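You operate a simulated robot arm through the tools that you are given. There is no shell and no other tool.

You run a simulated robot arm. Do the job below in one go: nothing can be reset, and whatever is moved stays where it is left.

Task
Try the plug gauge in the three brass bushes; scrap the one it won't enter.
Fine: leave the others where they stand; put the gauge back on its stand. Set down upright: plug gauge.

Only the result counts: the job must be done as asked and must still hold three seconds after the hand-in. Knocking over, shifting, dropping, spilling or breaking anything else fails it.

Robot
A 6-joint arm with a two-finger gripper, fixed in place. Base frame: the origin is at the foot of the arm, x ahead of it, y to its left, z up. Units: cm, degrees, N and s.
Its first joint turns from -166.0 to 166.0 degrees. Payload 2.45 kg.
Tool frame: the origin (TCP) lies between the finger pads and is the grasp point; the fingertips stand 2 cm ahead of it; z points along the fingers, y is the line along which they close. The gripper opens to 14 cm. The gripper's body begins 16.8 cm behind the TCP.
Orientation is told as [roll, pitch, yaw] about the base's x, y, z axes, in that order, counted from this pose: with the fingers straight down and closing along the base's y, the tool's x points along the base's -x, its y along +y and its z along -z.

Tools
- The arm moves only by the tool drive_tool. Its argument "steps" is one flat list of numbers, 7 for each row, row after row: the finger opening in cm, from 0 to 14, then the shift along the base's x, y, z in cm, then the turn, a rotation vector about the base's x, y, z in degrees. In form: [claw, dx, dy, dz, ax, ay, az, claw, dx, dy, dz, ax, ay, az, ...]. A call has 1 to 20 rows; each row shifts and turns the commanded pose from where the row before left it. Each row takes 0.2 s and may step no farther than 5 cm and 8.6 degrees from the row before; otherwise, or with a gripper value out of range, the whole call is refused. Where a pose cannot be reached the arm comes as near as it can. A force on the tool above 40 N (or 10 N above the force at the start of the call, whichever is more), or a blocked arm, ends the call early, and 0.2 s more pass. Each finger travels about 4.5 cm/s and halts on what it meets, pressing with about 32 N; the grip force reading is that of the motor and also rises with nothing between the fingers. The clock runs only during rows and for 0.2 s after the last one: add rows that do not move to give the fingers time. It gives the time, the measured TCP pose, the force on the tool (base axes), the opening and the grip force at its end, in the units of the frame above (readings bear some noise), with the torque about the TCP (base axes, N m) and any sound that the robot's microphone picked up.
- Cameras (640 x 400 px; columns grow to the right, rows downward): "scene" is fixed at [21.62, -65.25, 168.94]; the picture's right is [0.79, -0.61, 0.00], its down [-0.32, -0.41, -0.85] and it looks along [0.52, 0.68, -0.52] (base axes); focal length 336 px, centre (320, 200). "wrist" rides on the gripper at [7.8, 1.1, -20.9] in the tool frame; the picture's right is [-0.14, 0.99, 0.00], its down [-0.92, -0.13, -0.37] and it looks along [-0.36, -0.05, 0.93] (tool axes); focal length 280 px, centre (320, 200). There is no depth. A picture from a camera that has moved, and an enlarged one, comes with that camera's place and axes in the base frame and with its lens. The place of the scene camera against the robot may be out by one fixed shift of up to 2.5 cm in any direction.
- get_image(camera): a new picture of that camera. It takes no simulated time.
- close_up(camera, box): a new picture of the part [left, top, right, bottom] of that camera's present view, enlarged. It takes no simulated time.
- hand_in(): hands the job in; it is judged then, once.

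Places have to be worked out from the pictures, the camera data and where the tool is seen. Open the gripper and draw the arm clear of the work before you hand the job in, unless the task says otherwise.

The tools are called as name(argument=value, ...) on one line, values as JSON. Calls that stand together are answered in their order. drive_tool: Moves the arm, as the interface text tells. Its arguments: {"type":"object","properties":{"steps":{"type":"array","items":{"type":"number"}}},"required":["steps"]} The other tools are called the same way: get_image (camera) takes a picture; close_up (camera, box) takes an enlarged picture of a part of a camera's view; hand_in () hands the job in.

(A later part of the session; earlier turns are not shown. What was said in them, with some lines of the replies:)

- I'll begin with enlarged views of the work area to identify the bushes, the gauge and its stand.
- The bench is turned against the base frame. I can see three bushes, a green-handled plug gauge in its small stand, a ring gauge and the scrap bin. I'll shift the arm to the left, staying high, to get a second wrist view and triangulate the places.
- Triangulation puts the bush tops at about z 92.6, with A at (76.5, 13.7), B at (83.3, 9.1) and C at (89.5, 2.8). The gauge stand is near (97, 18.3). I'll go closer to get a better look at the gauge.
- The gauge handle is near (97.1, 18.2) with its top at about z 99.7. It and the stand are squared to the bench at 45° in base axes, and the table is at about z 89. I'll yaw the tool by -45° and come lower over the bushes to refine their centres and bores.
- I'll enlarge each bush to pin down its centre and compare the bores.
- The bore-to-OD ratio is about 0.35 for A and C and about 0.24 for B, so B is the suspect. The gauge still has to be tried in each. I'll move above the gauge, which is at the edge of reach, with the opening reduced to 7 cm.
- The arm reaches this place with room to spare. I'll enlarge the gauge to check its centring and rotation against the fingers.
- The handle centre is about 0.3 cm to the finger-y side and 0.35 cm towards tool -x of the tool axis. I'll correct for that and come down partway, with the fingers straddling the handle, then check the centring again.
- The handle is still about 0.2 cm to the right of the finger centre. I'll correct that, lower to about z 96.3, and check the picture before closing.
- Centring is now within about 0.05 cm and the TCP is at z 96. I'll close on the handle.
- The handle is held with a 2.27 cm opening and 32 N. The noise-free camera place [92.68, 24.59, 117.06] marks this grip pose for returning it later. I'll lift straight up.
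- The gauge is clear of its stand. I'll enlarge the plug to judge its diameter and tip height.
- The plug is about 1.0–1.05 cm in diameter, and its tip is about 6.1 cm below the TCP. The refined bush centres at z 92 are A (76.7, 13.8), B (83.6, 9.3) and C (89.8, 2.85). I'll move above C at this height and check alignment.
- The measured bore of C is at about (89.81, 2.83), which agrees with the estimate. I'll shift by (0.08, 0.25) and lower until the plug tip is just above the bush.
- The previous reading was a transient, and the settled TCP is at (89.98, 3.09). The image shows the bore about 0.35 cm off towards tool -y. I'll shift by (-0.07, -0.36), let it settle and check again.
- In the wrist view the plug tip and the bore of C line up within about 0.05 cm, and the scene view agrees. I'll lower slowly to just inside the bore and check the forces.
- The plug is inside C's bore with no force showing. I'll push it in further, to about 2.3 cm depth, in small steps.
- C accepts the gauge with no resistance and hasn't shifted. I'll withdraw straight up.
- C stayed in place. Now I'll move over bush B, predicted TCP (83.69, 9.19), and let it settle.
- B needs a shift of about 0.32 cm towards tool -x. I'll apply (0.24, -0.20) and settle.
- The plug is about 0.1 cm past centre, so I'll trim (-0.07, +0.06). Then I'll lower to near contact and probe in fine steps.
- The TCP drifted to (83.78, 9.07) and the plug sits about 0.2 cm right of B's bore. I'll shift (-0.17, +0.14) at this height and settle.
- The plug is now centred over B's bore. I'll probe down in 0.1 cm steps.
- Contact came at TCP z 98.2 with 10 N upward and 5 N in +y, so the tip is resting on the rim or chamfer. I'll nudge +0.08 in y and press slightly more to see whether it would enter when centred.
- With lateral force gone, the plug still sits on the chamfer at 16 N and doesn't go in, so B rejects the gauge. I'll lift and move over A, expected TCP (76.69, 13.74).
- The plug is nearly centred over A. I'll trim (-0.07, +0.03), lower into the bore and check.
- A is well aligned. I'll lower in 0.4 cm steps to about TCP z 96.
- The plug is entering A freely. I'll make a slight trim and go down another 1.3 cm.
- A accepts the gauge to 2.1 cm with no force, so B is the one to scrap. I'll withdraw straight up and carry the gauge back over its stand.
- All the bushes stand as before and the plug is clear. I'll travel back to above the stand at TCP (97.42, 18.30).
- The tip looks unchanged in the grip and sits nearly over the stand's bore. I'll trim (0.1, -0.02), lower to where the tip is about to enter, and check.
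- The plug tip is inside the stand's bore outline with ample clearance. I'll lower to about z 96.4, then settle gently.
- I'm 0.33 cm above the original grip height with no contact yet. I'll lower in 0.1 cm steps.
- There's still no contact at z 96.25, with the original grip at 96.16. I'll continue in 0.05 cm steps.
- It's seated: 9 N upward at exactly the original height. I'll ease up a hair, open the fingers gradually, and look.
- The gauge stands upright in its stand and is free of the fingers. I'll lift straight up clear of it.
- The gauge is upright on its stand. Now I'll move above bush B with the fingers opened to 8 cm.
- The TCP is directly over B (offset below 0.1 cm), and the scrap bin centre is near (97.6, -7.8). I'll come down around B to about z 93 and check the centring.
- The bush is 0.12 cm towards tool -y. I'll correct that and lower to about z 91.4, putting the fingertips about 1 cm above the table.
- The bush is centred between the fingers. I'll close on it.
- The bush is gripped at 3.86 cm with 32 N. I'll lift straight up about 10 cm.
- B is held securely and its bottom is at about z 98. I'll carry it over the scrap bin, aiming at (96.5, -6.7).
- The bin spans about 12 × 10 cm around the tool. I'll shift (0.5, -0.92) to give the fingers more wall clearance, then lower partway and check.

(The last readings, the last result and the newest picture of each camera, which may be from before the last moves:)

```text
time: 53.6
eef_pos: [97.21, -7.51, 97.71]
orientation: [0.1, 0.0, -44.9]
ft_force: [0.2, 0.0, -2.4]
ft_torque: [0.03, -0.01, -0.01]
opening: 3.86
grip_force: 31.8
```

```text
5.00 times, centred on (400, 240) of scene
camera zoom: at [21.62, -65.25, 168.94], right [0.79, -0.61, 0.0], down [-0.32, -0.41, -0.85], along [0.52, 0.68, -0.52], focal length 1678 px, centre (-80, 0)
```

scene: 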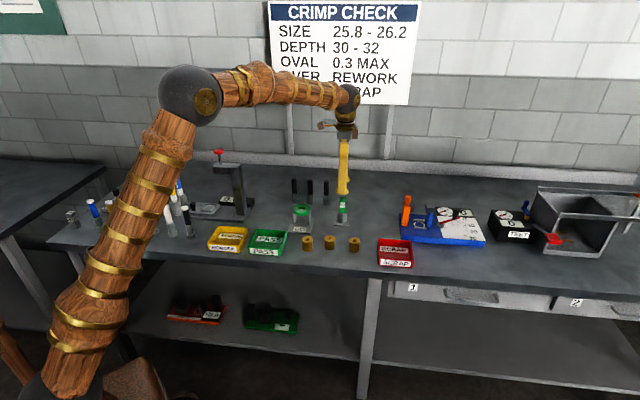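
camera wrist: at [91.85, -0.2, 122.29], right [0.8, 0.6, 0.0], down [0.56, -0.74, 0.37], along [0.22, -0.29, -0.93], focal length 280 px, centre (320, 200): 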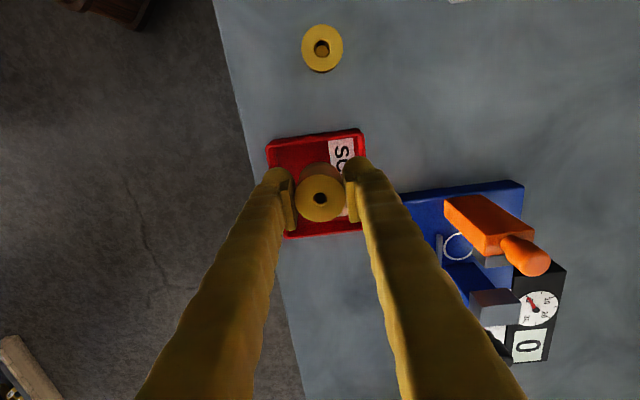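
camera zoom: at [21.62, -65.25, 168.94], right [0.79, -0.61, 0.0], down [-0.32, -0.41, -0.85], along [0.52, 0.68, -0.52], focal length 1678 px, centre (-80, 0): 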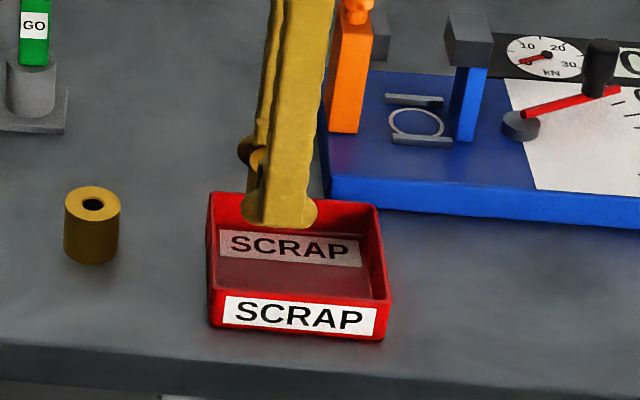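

It's well centred, with more than 1 cm to the walls on every side. I'll lower into the bin to about z 92.8.

drive_tool(steps=[2.6, 0, 0, -1.5, 0, 0, 0, 2.6, 0, 0, -1.5, 0, 0, 0, 2.6, 0, 0, -1.2, 0, 0, 0, 2.6, 0, 0, -0.8, 0, 0, 0, 2.6, 0, 0, 0, 0, 0, 0, 2.6, 0, 0, 0, 0, 0, 0])

close_up(camera="wrist", box=[240, 90, 400, 250])

close_up(camera="scene", box=[360, 200, 440, 280])

```text
time: 55.0
eef_pos: [96.87, -7.59, 92.84]
orientation: [0.0, 0.0, -45.0]
ft_force: [-0.3, 0.5, -2.9]
ft_torque: [0.02, 0.02, -0.01]
opening: 3.86
grip_force: 32.0
```

```text
2.50 times, centred on (320, 170) of wrist
camera zoom: at [92.04, -1.3, 113.77], right [0.8, 0.6, 0.0], down [0.56, -0.74, 0.37], along [0.22, -0.29, -0.93], focal length 701 px, centre (320, 275)
```

zoom: 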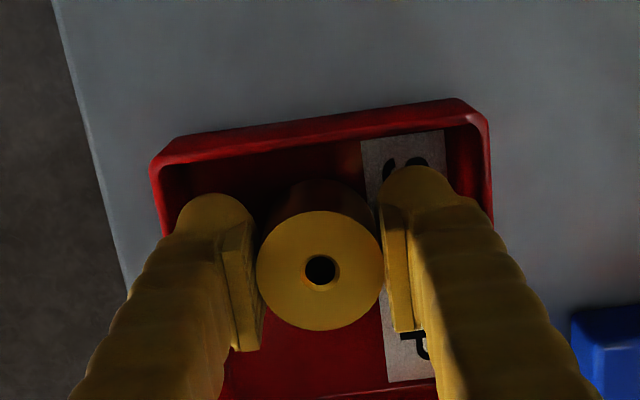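

```text
5.00 times, centred on (400, 240) of scene
camera zoom: at [21.62, -65.25, 168.94], right [0.79, -0.61, 0.0], down [-0.32, -0.41, -0.85], along [0.52, 0.68, -0.52], focal length 1678 px, centre (-80, 0)
```

zoom: 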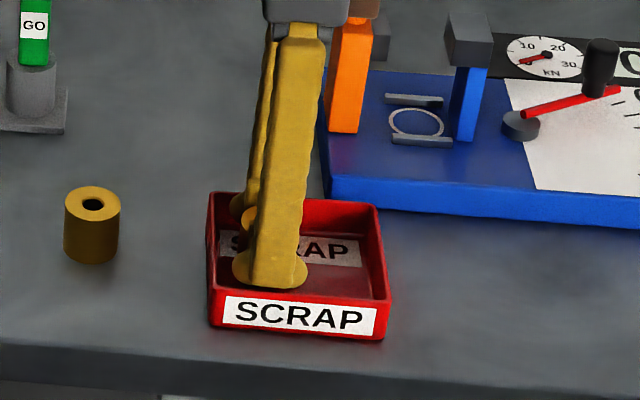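

Everything is inside the bin outline. I'll continue slowly until the bush touches the bin floor.

drive_tool(steps=[2.6, 0, 0, -0.3, 0, 0, 0, 2.6, 0, 0, -0.2, 0, 0, 0, 2.6, 0, 0, -0.15, 0, 0, 0, 2.6, 0, 0, -0.1, 0, 0, 0, 2.6, 0, 0, 0, 0, 0, 0])

```text
time: 56.2
eef_pos: [96.87, -7.62, 92.05]
orientation: [0.1, -0.1, -44.9]
ft_force: [-0.8, -0.2, -3.5]
ft_torque: [-0.03, 0.0, 0.01]
opening: 3.83
grip_force: 31.9
```

There's no contact yet at z 92.05, so I'll go on in 0.1 cm steps.

drive_tool(steps=[2.6, 0, 0, -0.1, 0, 0, 0, 2.6, 0, 0, -0.1, 0, 0, 0, 2.6, 0, 0, -0.08, 0, 0, 0, 2.6, 0, 0, 0, 0, 0, 0])

```text
time: 57.2
eef_pos: [96.98, -7.46, 92.02]
orientation: [0.0, 0.0, -45.0]
ft_force: [-4.7, 1.1, 18.8]
ft_torque: [0.05, 0.22, -0.03]
opening: 3.83
grip_force: 31.5
```

It touched the bin floor with 19 N. I'll ease up 0.12 cm, then open to only 5.2 cm to stay clear of the bin walls.

drive_tool(steps=[2.6, 0, 0, 0.12, 0, 0, 0, 4.0, 0, 0, 0, 0, 0, 0, 4.6, 0, 0, 0, 0, 0, 0, 5.2, 0, 0, 0, 0, 0, 0, 5.2, 0, 0, 0, 0, 0, 0])

close_up(camera="wrist", box=[240, 90, 400, 250])

close_up(camera="scene", box=[360, 200, 440, 280])

```text
time: 58.4
eef_pos: [97.06, -7.49, 91.83]
orientation: [0.0, 0.0, -45.0]
ft_force: [-0.4, 0.0, -0.7]
ft_torque: [0.02, 0.0, 0.01]
opening: 5.1
grip_force: 0.1
```

```text
2.50 times, centred on (320, 170) of wrist
camera zoom: at [92.15, -1.26, 112.82], right [0.8, 0.6, 0.0], down [0.56, -0.74, 0.37], along [0.22, -0.29, -0.93], focal length 701 px, centre (320, 275)
```

zoom: 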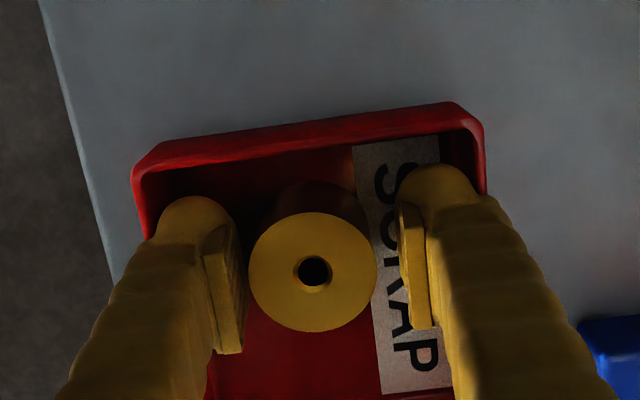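

```text
5.00 times, centred on (400, 240) of scene
camera zoom: at [21.62, -65.25, 168.94], right [0.79, -0.61, 0.0], down [-0.32, -0.41, -0.85], along [0.52, 0.68, -0.52], focal length 1678 px, centre (-80, 0)
```

zoom: 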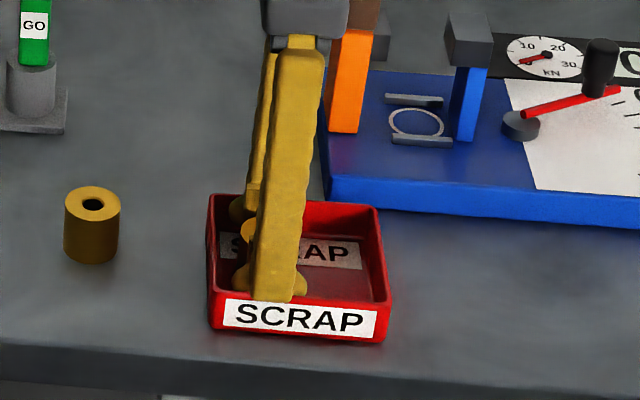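

B stands free in the scrap bin. I'll lift straight up and then draw the arm back clear of the work.

drive_tool(steps=[5.2, 0, 0, 0.8, 0, 0, 0, 5.2, 0, 0, 1.5, 0, 0, 0, 5.2, 0, 0, 2, 0, 0, 0, 5.2, 0, 0, 3, 0, 0, 0, 6, 0, 0, 4, 0, 0, 0, 7, 0, 0, 4, 0, 0, 0, 8, 0, 0, 4, 0, 0, 0, 8, 0, 0, 4, 0, 0, 0, 8, -2, 0, 3, 0, 0, 0, 8, -3, 0, 3, 0, 0, 0, 8, -4, 0, 2, 0, 0, 0, 8, -4, 0, 2, 0, 0, 0, 8, -4, 0, 0, 0, 0, 0, 8, 0, 0, 0, 0, 0, 0])

get_image(camera="scene")

close_up(camera="scene", box=[280, 180, 440, 280])

get_image(camera="wrist")

```text
time: 61.4
eef_pos: [79.94, -7.47, 125.34]
orientation: [-0.1, 0.0, -45.0]
ft_force: [-0.8, -0.6, -0.4]
ft_torque: [0.0, 0.03, 0.04]
opening: 7.95
grip_force: 0.1
```

```text
taken
```

scene: 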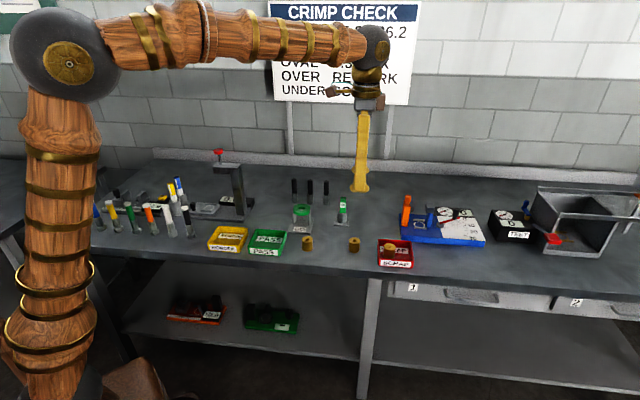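

```text
4.00 times, centred on (360, 230) of scene
camera zoom: at [21.62, -65.25, 168.94], right [0.79, -0.61, 0.0], down [-0.32, -0.41, -0.85], along [0.52, 0.68, -0.52], focal length 1343 px, centre (160, 80)
```

zoom: 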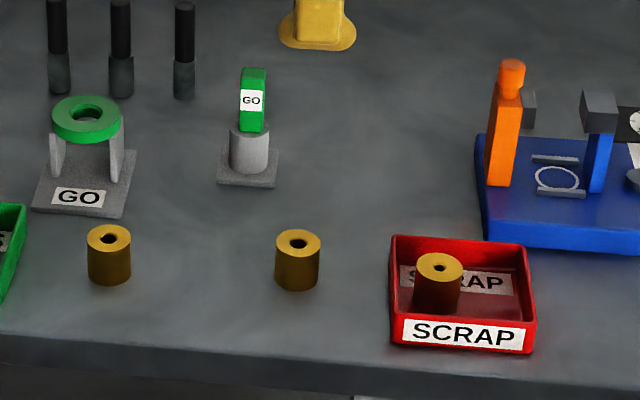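

```text
taken
camera wrist: at [75.17, -1.17, 146.25], right [0.8, 0.6, 0.0], down [0.56, -0.74, 0.37], along [0.22, -0.29, -0.93], focal length 280 px, centre (320, 200)
```

wrist: 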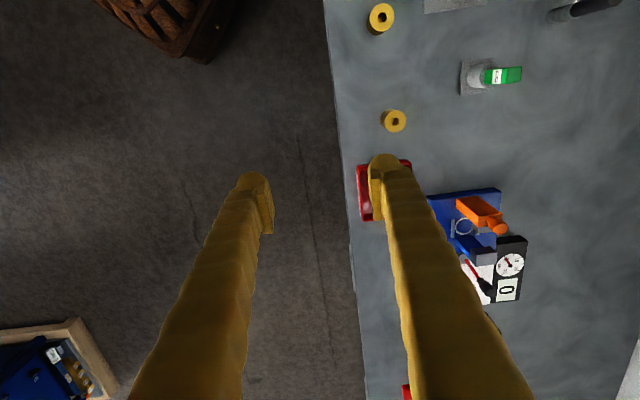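

B is in the scrap bin, and A and C stand where they were. I'll compare the gauge and bush positions with the initial enlarged view before handing in.

close_up(camera="scene", box=[280, 185, 400, 260])

```text
5.33 times, centred on (340, 222) of scene
camera zoom: at [21.62, -65.25, 168.94], right [0.79, -0.61, 0.0], down [-0.32, -0.41, -0.85], along [0.52, 0.68, -0.52], focal length 1790 px, centre (213, 80)
```

zoom: 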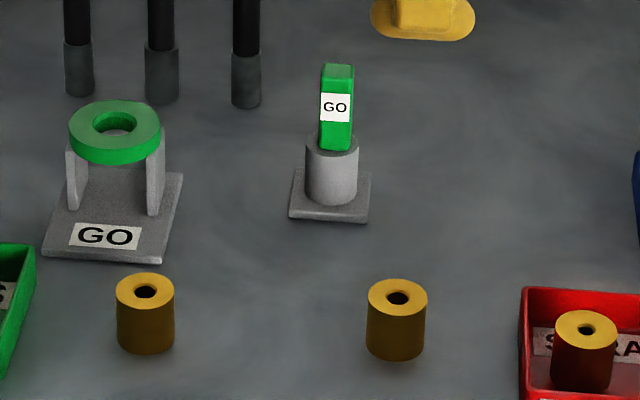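

Compared with the first view, A, C, the stand and the ring gauge are unchanged. The gauge is upright in its stand and B is in SCRAP, with the gripper open and clear, so I'm handing in.

hand_in()

```text
The job is handed in.
```

I tried the plug gauge in all three bushes. It wouldn't enter the middle one, so I put that bush in the scrap bin.

| Bush | Result | Now |
|---|---|---|
| Left (nearest PASS) | Gauge entered about 2 cm with no resistance | Left where it stood |
| Middle | Gauge stopped on the bore's rim at about 16 N with the plug centred | In the scrap bin, upright |
| Right (nearest SCRAP) | Gauge entered about 2 cm with no resistance | Left where it stood |

The plug gauge is back on its stand, upright. The final picture shows the other two bushes, the stand and the ring gauge unchanged from the start. The gripper was open and clear when I handed the job in. I haven't been told how it was judged.
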